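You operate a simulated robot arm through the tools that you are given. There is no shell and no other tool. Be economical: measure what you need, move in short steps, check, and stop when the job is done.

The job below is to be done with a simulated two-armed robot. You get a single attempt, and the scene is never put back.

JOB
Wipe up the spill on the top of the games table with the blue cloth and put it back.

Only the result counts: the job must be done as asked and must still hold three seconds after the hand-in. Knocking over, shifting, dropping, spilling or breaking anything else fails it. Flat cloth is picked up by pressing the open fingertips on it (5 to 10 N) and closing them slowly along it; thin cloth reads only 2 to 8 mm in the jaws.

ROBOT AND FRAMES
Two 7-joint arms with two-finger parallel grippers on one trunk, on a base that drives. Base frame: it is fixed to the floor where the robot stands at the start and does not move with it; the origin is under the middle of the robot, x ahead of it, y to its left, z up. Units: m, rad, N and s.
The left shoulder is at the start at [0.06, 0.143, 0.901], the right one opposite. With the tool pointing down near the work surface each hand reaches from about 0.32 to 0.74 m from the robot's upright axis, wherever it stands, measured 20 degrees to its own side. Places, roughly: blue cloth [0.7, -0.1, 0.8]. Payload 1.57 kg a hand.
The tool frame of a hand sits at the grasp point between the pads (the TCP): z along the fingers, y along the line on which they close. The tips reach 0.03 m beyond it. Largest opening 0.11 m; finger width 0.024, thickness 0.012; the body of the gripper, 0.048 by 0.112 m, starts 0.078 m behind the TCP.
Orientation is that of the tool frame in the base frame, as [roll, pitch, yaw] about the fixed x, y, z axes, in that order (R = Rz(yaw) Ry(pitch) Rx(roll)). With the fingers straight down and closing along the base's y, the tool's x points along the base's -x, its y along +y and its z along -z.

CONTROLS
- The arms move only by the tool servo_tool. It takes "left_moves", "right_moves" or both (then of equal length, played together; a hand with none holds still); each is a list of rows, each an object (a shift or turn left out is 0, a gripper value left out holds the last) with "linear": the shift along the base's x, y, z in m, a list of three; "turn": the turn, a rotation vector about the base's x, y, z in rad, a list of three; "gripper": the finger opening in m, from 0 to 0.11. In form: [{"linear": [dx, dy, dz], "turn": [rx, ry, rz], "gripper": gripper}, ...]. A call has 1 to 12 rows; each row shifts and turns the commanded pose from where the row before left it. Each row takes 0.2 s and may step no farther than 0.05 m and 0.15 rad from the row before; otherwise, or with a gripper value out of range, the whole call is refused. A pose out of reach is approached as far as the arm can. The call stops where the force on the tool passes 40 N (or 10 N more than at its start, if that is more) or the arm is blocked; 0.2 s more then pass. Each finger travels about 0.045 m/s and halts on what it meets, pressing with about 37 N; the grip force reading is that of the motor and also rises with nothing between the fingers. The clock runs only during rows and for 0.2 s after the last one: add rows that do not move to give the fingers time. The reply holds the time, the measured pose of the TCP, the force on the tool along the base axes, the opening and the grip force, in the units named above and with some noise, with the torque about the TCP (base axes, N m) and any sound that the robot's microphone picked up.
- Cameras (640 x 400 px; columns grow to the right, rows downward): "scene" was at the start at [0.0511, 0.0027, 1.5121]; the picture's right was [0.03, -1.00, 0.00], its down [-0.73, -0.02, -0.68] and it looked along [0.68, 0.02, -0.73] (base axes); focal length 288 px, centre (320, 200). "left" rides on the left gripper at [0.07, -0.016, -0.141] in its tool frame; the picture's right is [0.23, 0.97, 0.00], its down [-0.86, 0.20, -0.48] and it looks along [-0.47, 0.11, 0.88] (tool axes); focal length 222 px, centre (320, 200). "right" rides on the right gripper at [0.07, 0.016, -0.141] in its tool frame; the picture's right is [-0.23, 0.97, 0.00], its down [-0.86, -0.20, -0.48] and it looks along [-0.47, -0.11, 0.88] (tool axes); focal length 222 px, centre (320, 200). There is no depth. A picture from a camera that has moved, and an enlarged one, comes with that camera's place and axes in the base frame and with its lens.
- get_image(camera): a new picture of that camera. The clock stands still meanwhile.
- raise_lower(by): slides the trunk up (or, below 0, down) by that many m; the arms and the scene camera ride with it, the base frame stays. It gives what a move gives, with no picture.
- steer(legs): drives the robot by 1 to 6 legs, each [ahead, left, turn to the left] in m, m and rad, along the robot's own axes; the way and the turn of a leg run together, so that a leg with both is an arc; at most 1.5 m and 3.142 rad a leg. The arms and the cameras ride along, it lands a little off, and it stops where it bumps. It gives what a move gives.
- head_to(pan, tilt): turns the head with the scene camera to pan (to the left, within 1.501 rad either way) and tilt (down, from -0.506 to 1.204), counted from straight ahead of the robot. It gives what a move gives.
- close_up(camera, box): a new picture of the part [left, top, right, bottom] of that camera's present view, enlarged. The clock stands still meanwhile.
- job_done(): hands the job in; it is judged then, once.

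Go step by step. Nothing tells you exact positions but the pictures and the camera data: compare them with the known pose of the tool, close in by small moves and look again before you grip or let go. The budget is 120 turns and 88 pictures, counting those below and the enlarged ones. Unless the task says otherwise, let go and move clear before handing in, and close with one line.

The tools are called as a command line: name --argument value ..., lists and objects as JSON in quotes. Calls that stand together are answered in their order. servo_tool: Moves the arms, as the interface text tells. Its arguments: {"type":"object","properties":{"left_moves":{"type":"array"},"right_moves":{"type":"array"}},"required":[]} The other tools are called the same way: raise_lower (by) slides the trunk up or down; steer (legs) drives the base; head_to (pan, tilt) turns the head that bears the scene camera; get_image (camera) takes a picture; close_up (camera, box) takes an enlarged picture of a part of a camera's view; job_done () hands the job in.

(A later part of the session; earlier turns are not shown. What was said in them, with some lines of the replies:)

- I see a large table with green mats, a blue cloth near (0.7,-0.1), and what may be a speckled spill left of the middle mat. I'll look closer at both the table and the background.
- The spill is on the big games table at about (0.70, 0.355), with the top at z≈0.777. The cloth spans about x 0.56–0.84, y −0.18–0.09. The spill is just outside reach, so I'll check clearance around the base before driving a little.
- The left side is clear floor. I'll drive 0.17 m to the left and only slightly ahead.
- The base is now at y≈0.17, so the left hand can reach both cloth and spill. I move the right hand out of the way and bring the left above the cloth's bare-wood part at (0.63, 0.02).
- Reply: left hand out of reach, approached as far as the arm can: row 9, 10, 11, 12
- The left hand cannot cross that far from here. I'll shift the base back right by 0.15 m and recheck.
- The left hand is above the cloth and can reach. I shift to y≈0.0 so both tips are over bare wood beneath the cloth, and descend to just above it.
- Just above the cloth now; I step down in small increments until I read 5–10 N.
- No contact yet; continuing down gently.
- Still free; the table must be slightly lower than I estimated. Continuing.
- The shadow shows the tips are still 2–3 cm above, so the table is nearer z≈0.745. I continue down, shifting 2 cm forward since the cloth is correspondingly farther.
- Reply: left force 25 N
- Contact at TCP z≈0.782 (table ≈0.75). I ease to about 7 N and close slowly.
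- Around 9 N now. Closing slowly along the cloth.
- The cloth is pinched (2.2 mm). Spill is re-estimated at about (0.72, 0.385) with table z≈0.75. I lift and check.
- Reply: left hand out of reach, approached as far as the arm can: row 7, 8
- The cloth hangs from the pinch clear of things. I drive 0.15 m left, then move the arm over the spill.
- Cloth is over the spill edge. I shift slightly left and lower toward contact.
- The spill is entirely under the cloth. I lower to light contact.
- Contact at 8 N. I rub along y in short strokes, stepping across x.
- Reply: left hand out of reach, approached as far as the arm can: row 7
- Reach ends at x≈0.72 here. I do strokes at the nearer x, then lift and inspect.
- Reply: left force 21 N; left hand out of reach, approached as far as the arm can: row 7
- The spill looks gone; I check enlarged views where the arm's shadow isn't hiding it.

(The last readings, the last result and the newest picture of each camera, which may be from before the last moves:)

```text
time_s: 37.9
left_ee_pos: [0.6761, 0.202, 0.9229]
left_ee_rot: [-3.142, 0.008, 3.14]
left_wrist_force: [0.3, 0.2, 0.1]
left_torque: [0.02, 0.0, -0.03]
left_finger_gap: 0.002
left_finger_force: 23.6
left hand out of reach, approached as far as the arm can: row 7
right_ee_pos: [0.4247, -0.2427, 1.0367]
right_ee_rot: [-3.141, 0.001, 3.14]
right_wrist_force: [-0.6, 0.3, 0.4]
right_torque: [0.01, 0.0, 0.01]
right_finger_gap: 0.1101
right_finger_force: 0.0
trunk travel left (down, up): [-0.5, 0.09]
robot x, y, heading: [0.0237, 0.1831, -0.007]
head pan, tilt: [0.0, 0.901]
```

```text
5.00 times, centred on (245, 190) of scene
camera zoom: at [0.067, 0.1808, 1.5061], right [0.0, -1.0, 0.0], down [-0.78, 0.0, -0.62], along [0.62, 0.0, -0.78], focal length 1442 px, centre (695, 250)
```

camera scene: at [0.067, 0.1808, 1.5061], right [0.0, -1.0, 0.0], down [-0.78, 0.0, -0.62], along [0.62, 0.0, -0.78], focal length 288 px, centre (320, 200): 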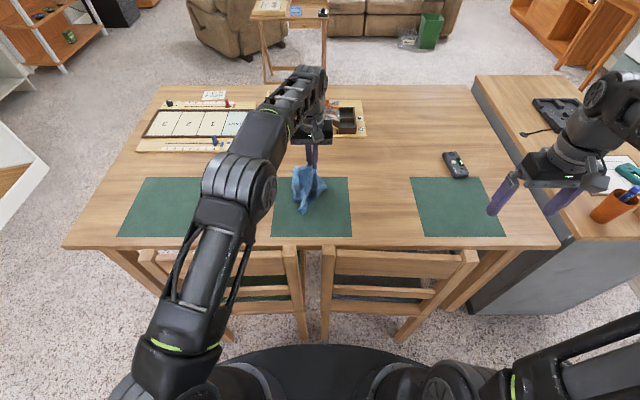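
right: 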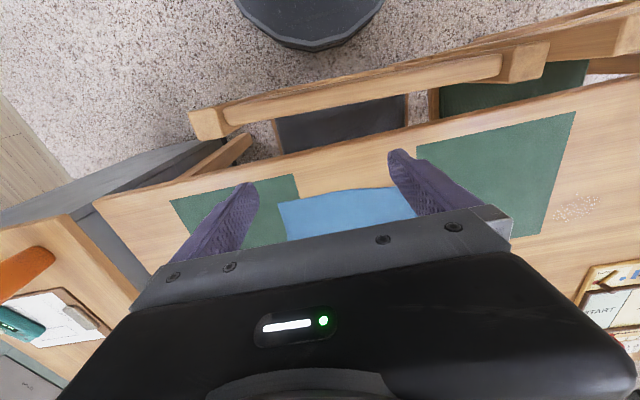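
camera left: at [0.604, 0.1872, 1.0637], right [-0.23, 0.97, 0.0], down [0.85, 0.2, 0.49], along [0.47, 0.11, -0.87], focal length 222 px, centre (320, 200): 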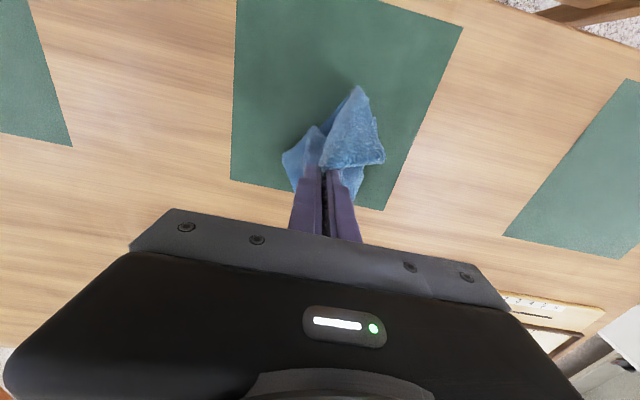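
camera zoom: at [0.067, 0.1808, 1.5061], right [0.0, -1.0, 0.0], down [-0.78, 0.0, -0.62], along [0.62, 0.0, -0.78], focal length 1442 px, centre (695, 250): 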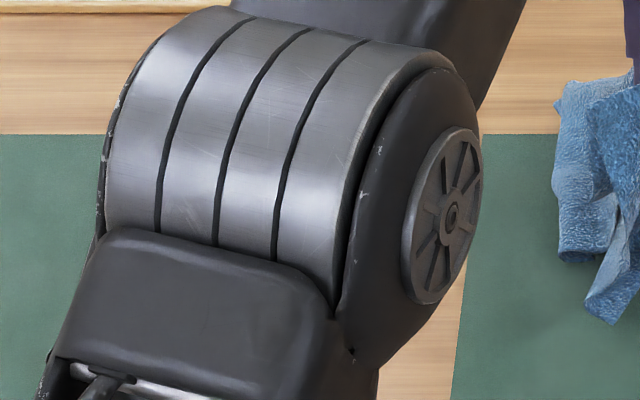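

The speckled spill is gone. Now return: I tuck the right hand in and raise it, then drive right so the left hand ends up beyond the cloth's original pinch point, to lay it out with a pull.

servo_tool --right_moves '[{"linear": [-0.01, 0.03, 0.01]}, {"linear": [-0.01, 0.03, 0.01]}, {"linear": [-0.01, 0.02, 0.02]}, {"linear": [0, 0.02, 0.02]}]'

steer --legs '[[0.0, -0.27, 0]]'

get_image --camera "scene"

get_image --camera "left"

```text
time_s: 39.1
left_ee_pos: [0.6771, 0.201, 0.9208]
left_ee_rot: [-3.14, 0.01, 3.139]
left_wrist_force: [-0.6, -0.8, 0.2]
left_torque: [0.09, 0.0, 0.0]
left_finger_gap: 0.0023
left_finger_force: 24.1
right_ee_pos: [0.4062, -0.106, 1.1098]
right_ee_rot: [3.137, 0.047, -3.034]
right_wrist_force: [-0.1, -0.5, 0.6]
right_torque: [0.1, 0.01, -0.01]
right_finger_gap: 0.1098
right_finger_force: 0.0
trunk travel left (down, up): [-0.5, 0.09]
robot x, y, heading: [0.0229, 0.1814, 0.003]
head pan, tilt: [0.0, 0.901]
stopped in row 4 (right hand): the arm was blocked; the commanded pose is now the measured one
```

```text
time_s: 41.0
left_ee_pos: [0.6757, -0.0711, 0.9222]
left_ee_rot: [-3.139, 0.008, 3.137]
left_wrist_force: [-1.0, -0.6, 0.1]
left_torque: [0.04, 0.02, 0.01]
left_finger_gap: 0.0024
left_finger_force: 23.9
right_ee_pos: [0.4029, -0.3804, 1.1115]
right_ee_rot: [3.138, 0.045, -3.039]
right_wrist_force: [0.0, -0.7, 0.6]
right_torque: [0.05, -0.02, 0.02]
right_finger_gap: 0.1099
right_finger_force: 0.1
trunk travel left (down, up): [-0.5, 0.09]
robot x, y, heading: [0.0164, -0.0931, -0.005]
head pan, tilt: [0.0, 0.901]
```

```text
58 pictures are left
camera scene: at [0.0664, -0.0924, 1.5061], right [0.0, -1.0, 0.0], down [-0.78, 0.0, -0.62], along [0.62, 0.0, -0.78], focal length 288 px, centre (320, 200)
```

scene: 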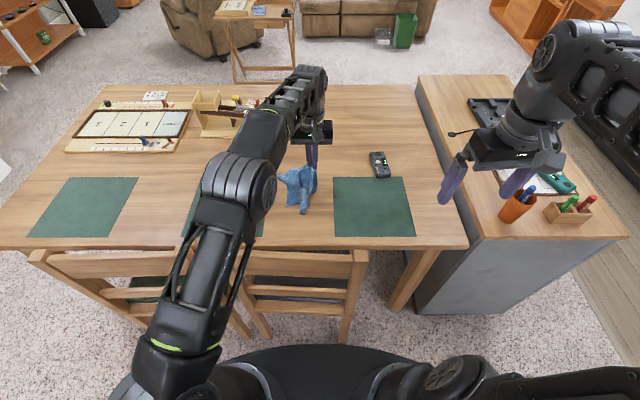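

```text
57 pictures are left
camera left: at [0.6033, -0.0866, 1.064], right [-0.22, 0.97, 0.0], down [0.85, 0.2, 0.49], along [0.47, 0.11, -0.87], focal length 222 px, centre (320, 200)
```

left: 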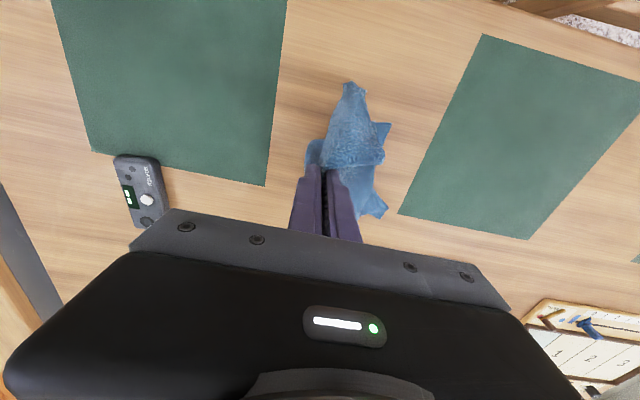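

Both hands are clear of things. I lower with the hem at the far-right side, then pull toward (0.653, 0.0) while lowering so the cloth lays out over its original spot.

servo_tool --left_moves '[{"linear": [0.01, -0.01, -0.02]}, {"linear": [0.015, -0.015, -0.02]}, {"linear": [0.01, -0.015, -0.02]}, {"linear": [0, 0, -0.01]}, {}]'

get_image --camera "left"

close_up --camera "scene" --box '[220, 120, 420, 250]'

```text
time_s: 42.2
left_ee_pos: [0.6816, -0.0791, 0.8946]
left_ee_rot: [-3.137, 0.009, 3.138]
left_wrist_force: [-0.5, 1.0, -0.8]
left_torque: [0.02, 0.01, 0.01]
left_finger_gap: 0.0023
left_finger_force: 23.6
left hand out of reach, approached as far as the arm can: row 1, 2, 3
right_ee_pos: [0.4024, -0.3798, 1.1116]
right_ee_rot: [3.139, 0.046, -3.037]
right_wrist_force: [0.6, -0.1, 0.0]
right_torque: [-0.02, 0.02, -0.01]
right_finger_gap: 0.1098
right_finger_force: 0.0
trunk travel left (down, up): [-0.5, 0.09]
robot x, y, heading: [0.0177, -0.0916, -0.006]
head pan, tilt: [0.0, 0.901]
```

```text
56 pictures are left
camera left: at [0.6102, -0.0951, 1.0367], right [-0.22, 0.97, 0.0], down [0.85, 0.2, 0.49], along [0.47, 0.1, -0.87], focal length 222 px, centre (320, 200)
```

left: 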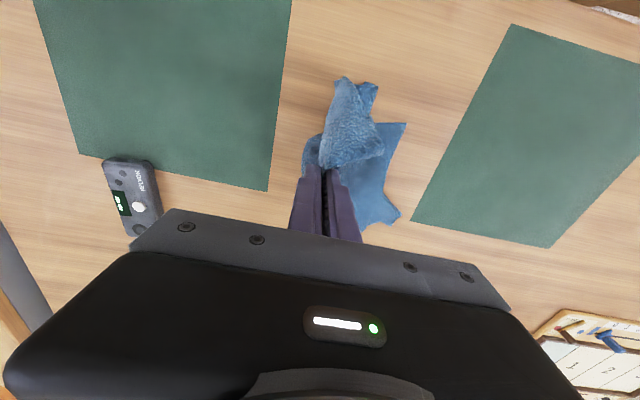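

```text
3.08 times, centred on (320, 185) of scene
camera zoom: at [0.0661, -0.0913, 1.5061], right [0.0, -1.0, 0.0], down [-0.78, 0.0, -0.62], along [0.62, 0.0, -0.78], focal length 888 px, centre (320, 246)
```

zoom: 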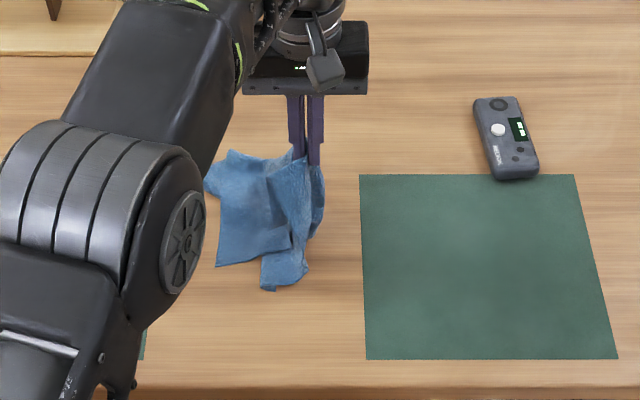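

The hem trails to the left because of the drive. I lift to let it hang freely, shift a bit more to the right, then lower and pull leftward so it lays out properly.

servo_tool --left_moves '[{"linear": [-0.02, 0.01, 0.03]}, {"linear": [-0.02, 0.01, 0.03]}, {"linear": [-0.02, 0.01, 0.03]}, {"linear": [-0.02, 0, 0.03]}, {"linear": [-0.01, 0, 0.03]}, {}]'

steer --legs '[[0.0, -0.09, 0]]'

get_image --camera "scene"

```text
time_s: 43.6
left_ee_pos: [0.5974, -0.0511, 1.0253]
left_ee_rot: [-3.139, 0.01, 3.14]
left_wrist_force: [1.0, 0.3, 0.0]
left_torque: [0.02, 0.0, 0.0]
left_finger_gap: 0.0023
left_finger_force: 24.2
left hand out of reach, approached as far as the arm can: row 5
right_ee_pos: [0.4026, -0.3792, 1.1115]
right_ee_rot: [3.14, 0.046, -3.036]
right_wrist_force: [-0.4, 0.5, 0.0]
right_torque: [-0.02, -0.03, -0.01]
right_finger_gap: 0.1102
right_finger_force: 0.1
trunk travel left (down, up): [-0.5, 0.09]
robot x, y, heading: [0.0186, -0.0891, -0.003]
head pan, tilt: [0.0, 0.901]
```

```text
time_s: 44.7
left_ee_pos: [0.5963, -0.1419, 1.0255]
left_ee_rot: [-3.14, 0.011, 3.139]
left_wrist_force: [0.7, -0.5, -0.5]
left_torque: [0.06, 0.0, 0.04]
left_finger_gap: 0.0021
left_finger_force: 24.2
right_ee_pos: [0.4027, -0.4707, 1.1117]
right_ee_rot: [3.138, 0.045, -3.037]
right_wrist_force: [0.4, 0.2, -0.1]
right_torque: [0.04, -0.01, 0.02]
right_finger_gap: 0.1097
right_finger_force: 0.0
trunk travel left (down, up): [-0.5, 0.09]
robot x, y, heading: [0.0206, -0.1807, -0.002]
head pan, tilt: [0.0, 0.901]
```

```text
54 pictures are left
camera scene: at [0.0661, -0.1826, 1.5061], right [0.0, -1.0, 0.0], down [-0.78, 0.0, -0.62], along [0.62, 0.0, -0.78], focal length 288 px, centre (320, 200)
```

scene: 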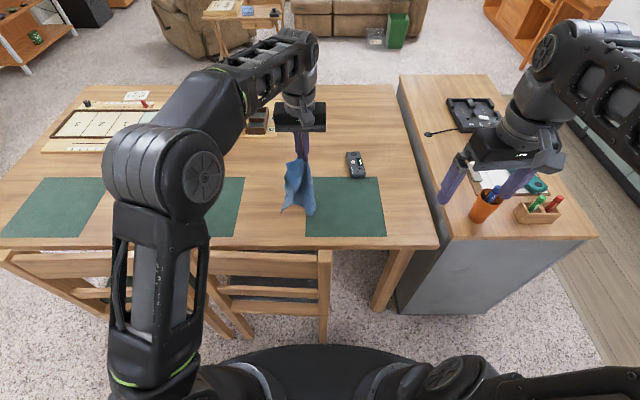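

Hanging free. Now forward and down, then pull left and back while lowering.

servo_tool --left_moves '[{"linear": [0.02, 0, -0.01]}, {"linear": [0.025, 0, -0.025]}, {"linear": [0.025, 0, -0.025]}, {"linear": [0.025, 0, -0.025]}, {"linear": [0.015, 0, -0.035]}, {"linear": [0.01, 0, -0.03]}, {}]'

get_image --camera "left"

close_up --camera "scene" --box '[200, 120, 400, 250]'

```text
time_s: 46.3
left_ee_pos: [0.6741, -0.142, 0.914]
left_ee_rot: [-3.138, 0.011, 3.139]
left_wrist_force: [0.5, -0.5, 0.3]
left_torque: [0.0, 0.0, 0.0]
left_finger_gap: 0.0022
left_finger_force: 23.7
left hand out of reach, approached as far as the arm can: row 1, 3, 4
right_ee_pos: [0.4026, -0.4688, 1.1108]
right_ee_rot: [3.139, 0.046, -3.037]
right_wrist_force: [-0.2, -0.7, 1.4]
right_torque: [-0.03, -0.02, 0.02]
right_finger_gap: 0.11
right_finger_force: 0.1
trunk travel left (down, up): [-0.5, 0.09]
robot x, y, heading: [0.0169, -0.1827, -0.0]
head pan, tilt: [0.0, 0.901]
```

```text
53 pictures are left
camera left: at [0.6022, -0.1556, 1.0553], right [-0.22, 0.97, 0.0], down [0.85, 0.2, 0.49], along [0.48, 0.1, -0.87], focal length 222 px, centre (320, 200)
```

left: 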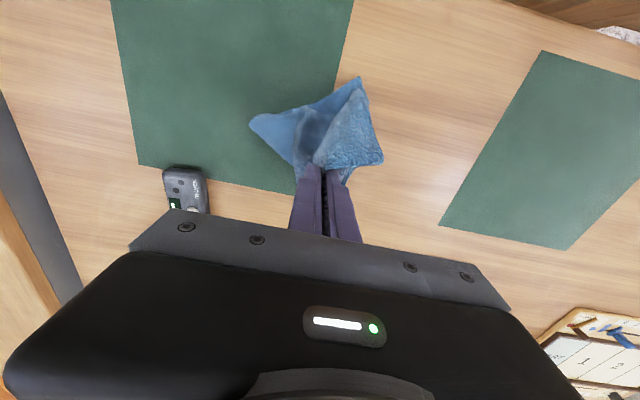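

```text
3.08 times, centred on (300, 185) of scene
camera zoom: at [0.0658, -0.1809, 1.5061], right [0.0, -1.0, 0.0], down [-0.78, 0.0, -0.62], along [0.62, 0.0, -0.78], focal length 888 px, centre (382, 246)
```

zoom: 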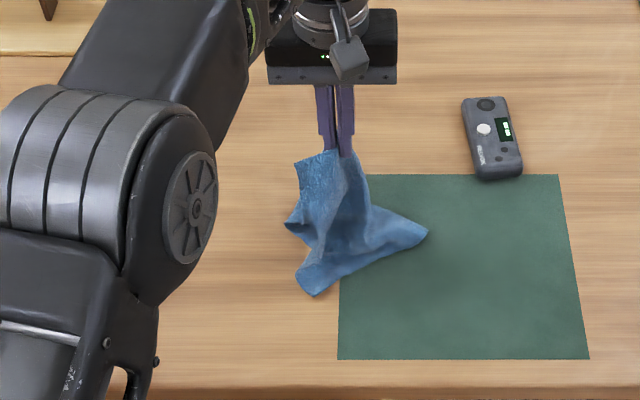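

The hem's corner now points right. I pull left while lowering.

servo_tool --left_moves '[{"linear": [0.015, 0, -0.03]}, {"linear": [0.015, 0.0, -0.02]}, {"linear": [0.0, 0.02, -0.01]}, {"linear": [-0.005, 0.02, -0.01]}, {"linear": [-0.005, 0.02, -0.01]}, {"linear": [-0.01, 0.02, -0.01]}, {"linear": [-0.01, 0.02, -0.01]}, {"linear": [-0.01, 0.02, -0.01]}, {"linear": [-0.005, 0.02, -0.01]}, {}]'

get_image --camera "left"

close_up --camera "scene" --box '[200, 120, 400, 250]'

```text
time_s: 48.5
left_ee_pos: [0.6595, 0.0005, 0.7942]
left_ee_rot: [-3.14, 0.009, 3.139]
left_wrist_force: [0.0, -0.6, 0.3]
left_torque: [0.02, 0.01, 0.02]
left_finger_gap: 0.0021
left_finger_force: 24.4
right_ee_pos: [0.4037, -0.4707, 1.1119]
right_ee_rot: [3.14, 0.045, -3.037]
right_wrist_force: [0.2, 0.1, 0.3]
right_torque: [-0.02, 0.03, -0.01]
right_finger_gap: 0.1103
right_finger_force: 0.1
trunk travel left (down, up): [-0.5, 0.09]
robot x, y, heading: [0.0184, -0.1787, -0.005]
head pan, tilt: [0.0, 0.901]
```

```text
51 pictures are left
camera left: at [0.5873, -0.0149, 0.9357], right [-0.22, 0.97, 0.0], down [0.85, 0.2, 0.49], along [0.47, 0.1, -0.87], focal length 222 px, centre (320, 200)
```

left: 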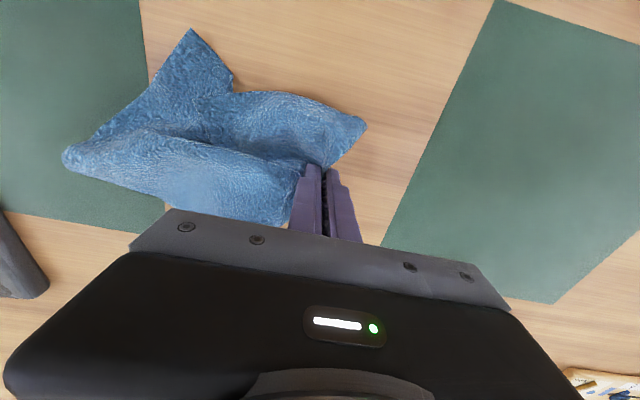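

```text
3.08 times, centred on (300, 185) of scene
camera zoom: at [0.066, -0.1811, 1.5061], right [0.0, -1.0, 0.0], down [-0.78, 0.0, -0.62], along [0.62, 0.0, -0.78], focal length 888 px, centre (382, 246)
```

zoom: 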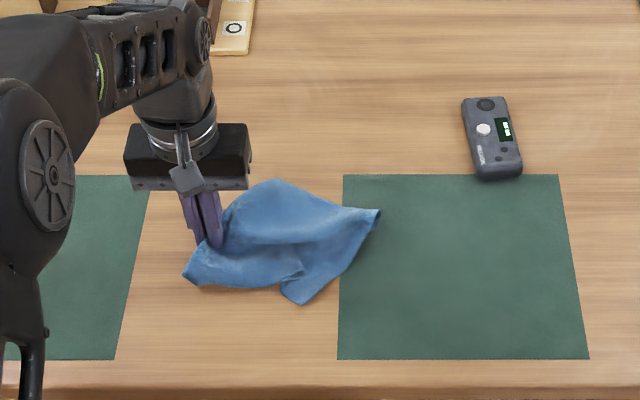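

The cloth lies out well, but its centre is about 5 cm nearer than originally. I drag it forward about 6 cm.

servo_tool --left_moves '[{"linear": [0.015, 0, 0.0]}, {"linear": [0.015, 0.0, 0]}, {"linear": [0.015, 0.005, 0]}, {"linear": [0.015, 0.005, 0]}, {"linear": [0.01, 0.0, 0]}, {"linear": [0, 0, -0.005]}, {}]'

get_image --camera "left"

close_up --camera "scene" --box '[200, 120, 400, 250]'

```text
time_s: 50.1
left_ee_pos: [0.7276, 0.0115, 0.7888]
left_ee_rot: [-3.138, 0.01, 3.14]
left_wrist_force: [0.0, 0.4, 0.7]
left_torque: [-0.02, -0.01, -0.01]
left_finger_gap: 0.0022
left_finger_force: 24.2
right_ee_pos: [0.4031, -0.4681, 1.1122]
right_ee_rot: [3.139, 0.046, -3.037]
right_wrist_force: [-0.6, 0.1, 0.3]
right_torque: [0.01, 0.0, 0.01]
right_finger_gap: 0.1099
right_finger_force: 0.1
trunk travel left (down, up): [-0.5, 0.09]
robot x, y, heading: [0.0227, -0.18, -0.008]
head pan, tilt: [0.0, 0.901]
```

```text
49 pictures are left
camera left: at [0.6567, -0.005, 0.9299], right [-0.22, 0.97, -0.01], down [0.85, 0.2, 0.49], along [0.48, 0.1, -0.87], focal length 222 px, centre (320, 200)
```

left: 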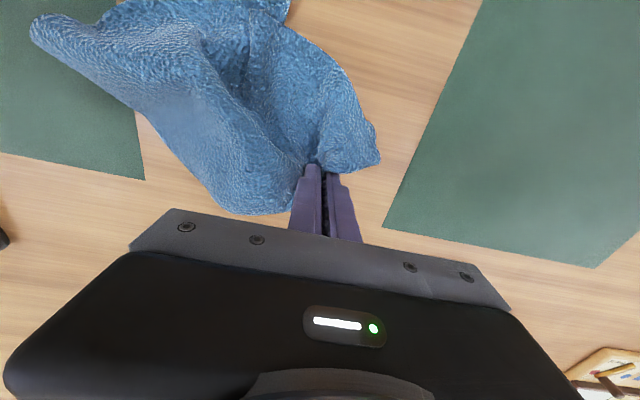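

```text
3.08 times, centred on (300, 185) of scene
camera zoom: at [0.066, -0.1809, 1.5061], right [0.0, -1.0, 0.0], down [-0.78, 0.0, -0.62], along [0.62, 0.0, -0.78], focal length 888 px, centre (382, 246)
```

zoom: 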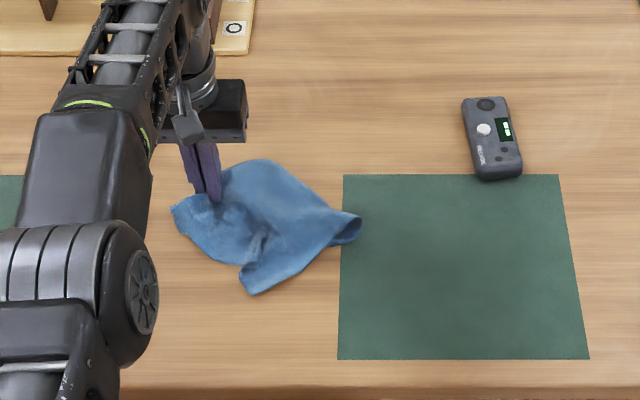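

The centre is now at about (0.70, −0.05), within a few cm of the original. I open and lift clear.

servo_tool --left_moves '[{"gripper": 0.01}, {"gripper": 0.025}, {"gripper": 0.035}, {}, {"linear": [0, 0, 0.01]}, {"linear": [0, 0, 0.02]}, {"linear": [0, 0, 0.03]}, {"linear": [-0.02, 0.02, 0.03]}, {"linear": [-0.03, 0.03, 0.02]}, {"linear": [-0.03, 0.04, 0.02]}, {"linear": [-0.03, 0.04, 0.01]}, {"linear": [-0.02, 0.04, 0]}]'

get_image --camera "scene"

get_image --camera "left"

```text
refused: row 10 steps farther than a row can; nothing moved
```

```text
47 pictures are left
camera scene: at [0.066, -0.1809, 1.5061], right [0.0, -1.0, 0.0], down [-0.78, 0.0, -0.62], along [0.62, 0.0, -0.78], focal length 288 px, centre (320, 200)
```

scene: 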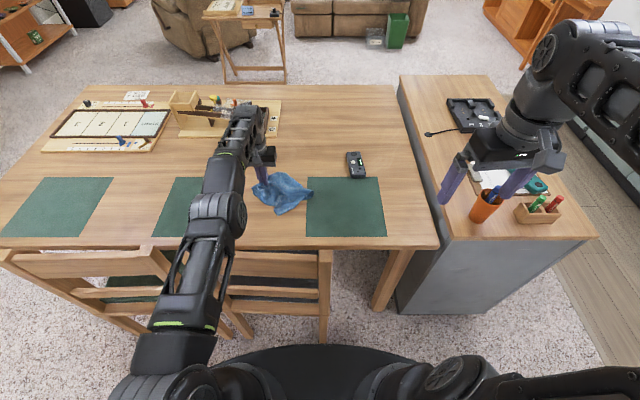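

```text
46 pictures are left
camera left: at [0.6567, -0.005, 0.9299], right [-0.22, 0.97, -0.01], down [0.85, 0.2, 0.49], along [0.48, 0.1, -0.87], focal length 222 px, centre (320, 200)
```

left: 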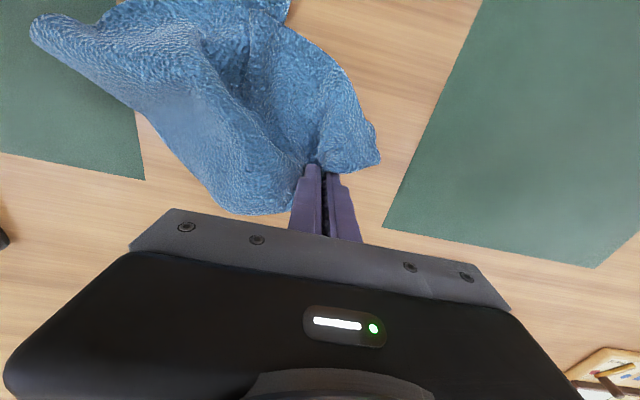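

A row was too long; I resend with shorter steps.

servo_tool --left_moves '[{"gripper": 0.01}, {"gripper": 0.025}, {"gripper": 0.035}, {}, {"linear": [0, 0, 0.01]}, {"linear": [0, 0, 0.02]}, {"linear": [0, 0, 0.03]}, {"linear": [-0.02, 0.02, 0.03]}, {"linear": [-0.03, 0.02, 0.02]}, {"linear": [-0.03, 0.03, 0.02]}, {"linear": [-0.03, 0.03, 0.01]}, {"linear": [-0.02, 0.04, 0]}]'

get_image --camera "left"

steer --legs '[[0.0, 0.18, 0]]'

get_image --camera "scene"

get_image --camera "left"

```text
time_s: 52.7
left_ee_pos: [0.5951, 0.1494, 0.9279]
left_ee_rot: [-3.138, 0.01, 3.138]
left_wrist_force: [-0.7, -0.3, 0.1]
left_torque: [0.0, -0.03, 0.05]
left_finger_gap: 0.035
left_finger_force: 0.1
left hand out of reach, approached as far as the arm can: row 7
right_ee_pos: [0.4039, -0.469, 1.1109]
right_ee_rot: [3.139, 0.045, -3.036]
right_wrist_force: [-0.7, 0.6, -0.1]
right_torque: [-0.03, -0.01, 0.0]
right_finger_gap: 0.1099
right_finger_force: 0.0
trunk travel left (down, up): [-0.5, 0.09]
robot x, y, heading: [0.0232, -0.1817, -0.007]
head pan, tilt: [0.0, 0.901]
```

```text
45 pictures are left
camera left: at [0.5231, 0.1354, 1.0689], right [-0.22, 0.97, -0.01], down [0.85, 0.2, 0.49], along [0.47, 0.1, -0.87], focal length 222 px, centre (320, 200)
```

left: 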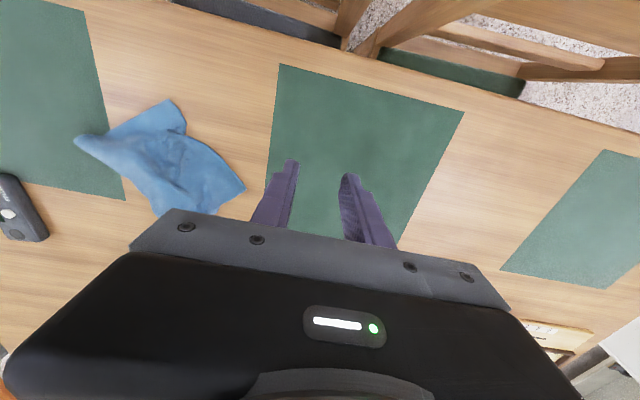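

```text
time_s: 54.2
left_ee_pos: [0.5955, 0.3306, 0.9266]
left_ee_rot: [-3.136, 0.009, 3.141]
left_wrist_force: [0.1, 0.5, -0.4]
left_torque: [-0.01, 0.02, -0.04]
left_finger_gap: 0.0351
left_finger_force: 0.1
right_ee_pos: [0.4049, -0.2861, 1.1115]
right_ee_rot: [3.14, 0.046, -3.037]
right_wrist_force: [0.2, 0.3, -0.1]
right_torque: [-0.02, 0.04, -0.02]
right_finger_gap: 0.1102
right_finger_force: 0.0
trunk travel left (down, up): [-0.5, 0.09]
robot x, y, heading: [0.018, 0.0039, 0.001]
head pan, tilt: [0.0, 0.901]
```

```text
44 pictures are left
camera scene: at [0.0665, 0.0009, 1.5061], right [0.0, -1.0, 0.0], down [-0.78, 0.0, -0.62], along [0.62, 0.0, -0.78], focal length 288 px, centre (320, 200)
```

scene: 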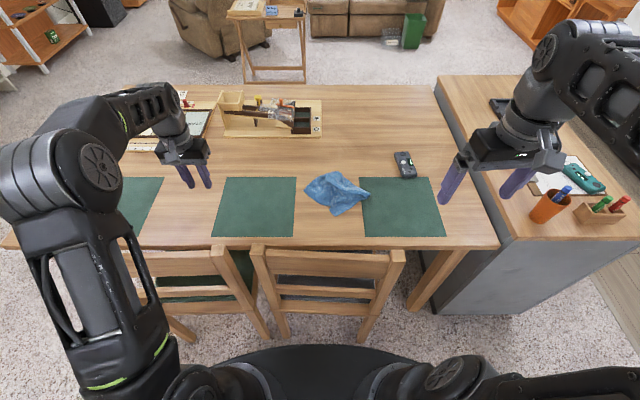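

```text
43 pictures are left
camera left: at [0.5239, 0.3164, 1.0686], right [-0.23, 0.97, -0.01], down [0.85, 0.2, 0.49], along [0.47, 0.1, -0.87], focal length 222 px, centre (320, 200)
```

left: 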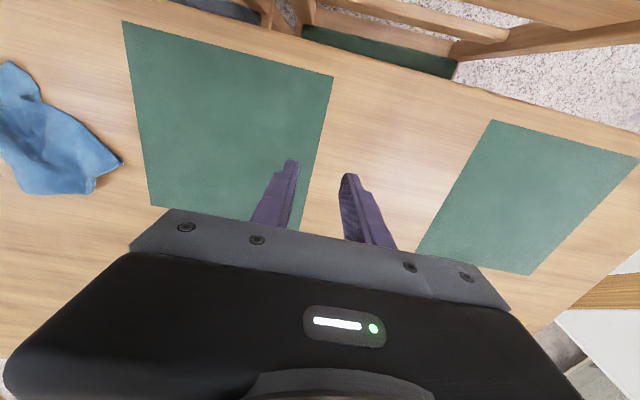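

The cloth lies at about (0.70, −0.06), its old spot. A last enlarged check of the wiped area.

close_up --camera "scene" --box '[150, 150, 270, 230]'

close_up --camera "left" --box '[280, 80, 480, 260]'

```text
5.00 times, centred on (210, 190) of scene
camera zoom: at [0.0665, 0.0009, 1.5061], right [0.0, -1.0, 0.0], down [-0.78, 0.0, -0.62], along [0.62, 0.0, -0.78], focal length 1442 px, centre (870, 250)
```

zoom: 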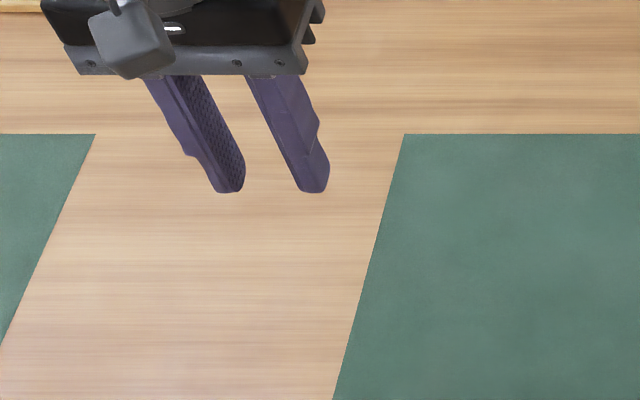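

```text
2.22 times, centred on (380, 170) of left
camera zoom: at [0.5239, 0.3164, 1.0686], right [-0.23, 0.97, -0.01], down [0.85, 0.2, 0.49], along [0.47, 0.1, -0.87], focal length 494 px, centre (187, 267)
```

zoom: 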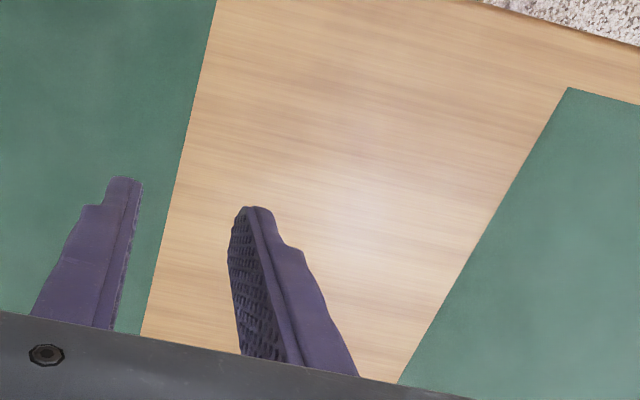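

The table is clean (only a light reflection shows), the cloth is back in place, and both hands are clear, so I hand in.

job_done

```text
The job is handed in.
```

I wiped the spill off the games table with the blue cloth and put the cloth back; the job is handed in. In the close-ups I found no trace of the spill. The cloth's centre is about 2 cm from where it started, though it lies loosely folded rather than flat as before. The mats, the handheld device and the games looked untouched, and both hands are clear.
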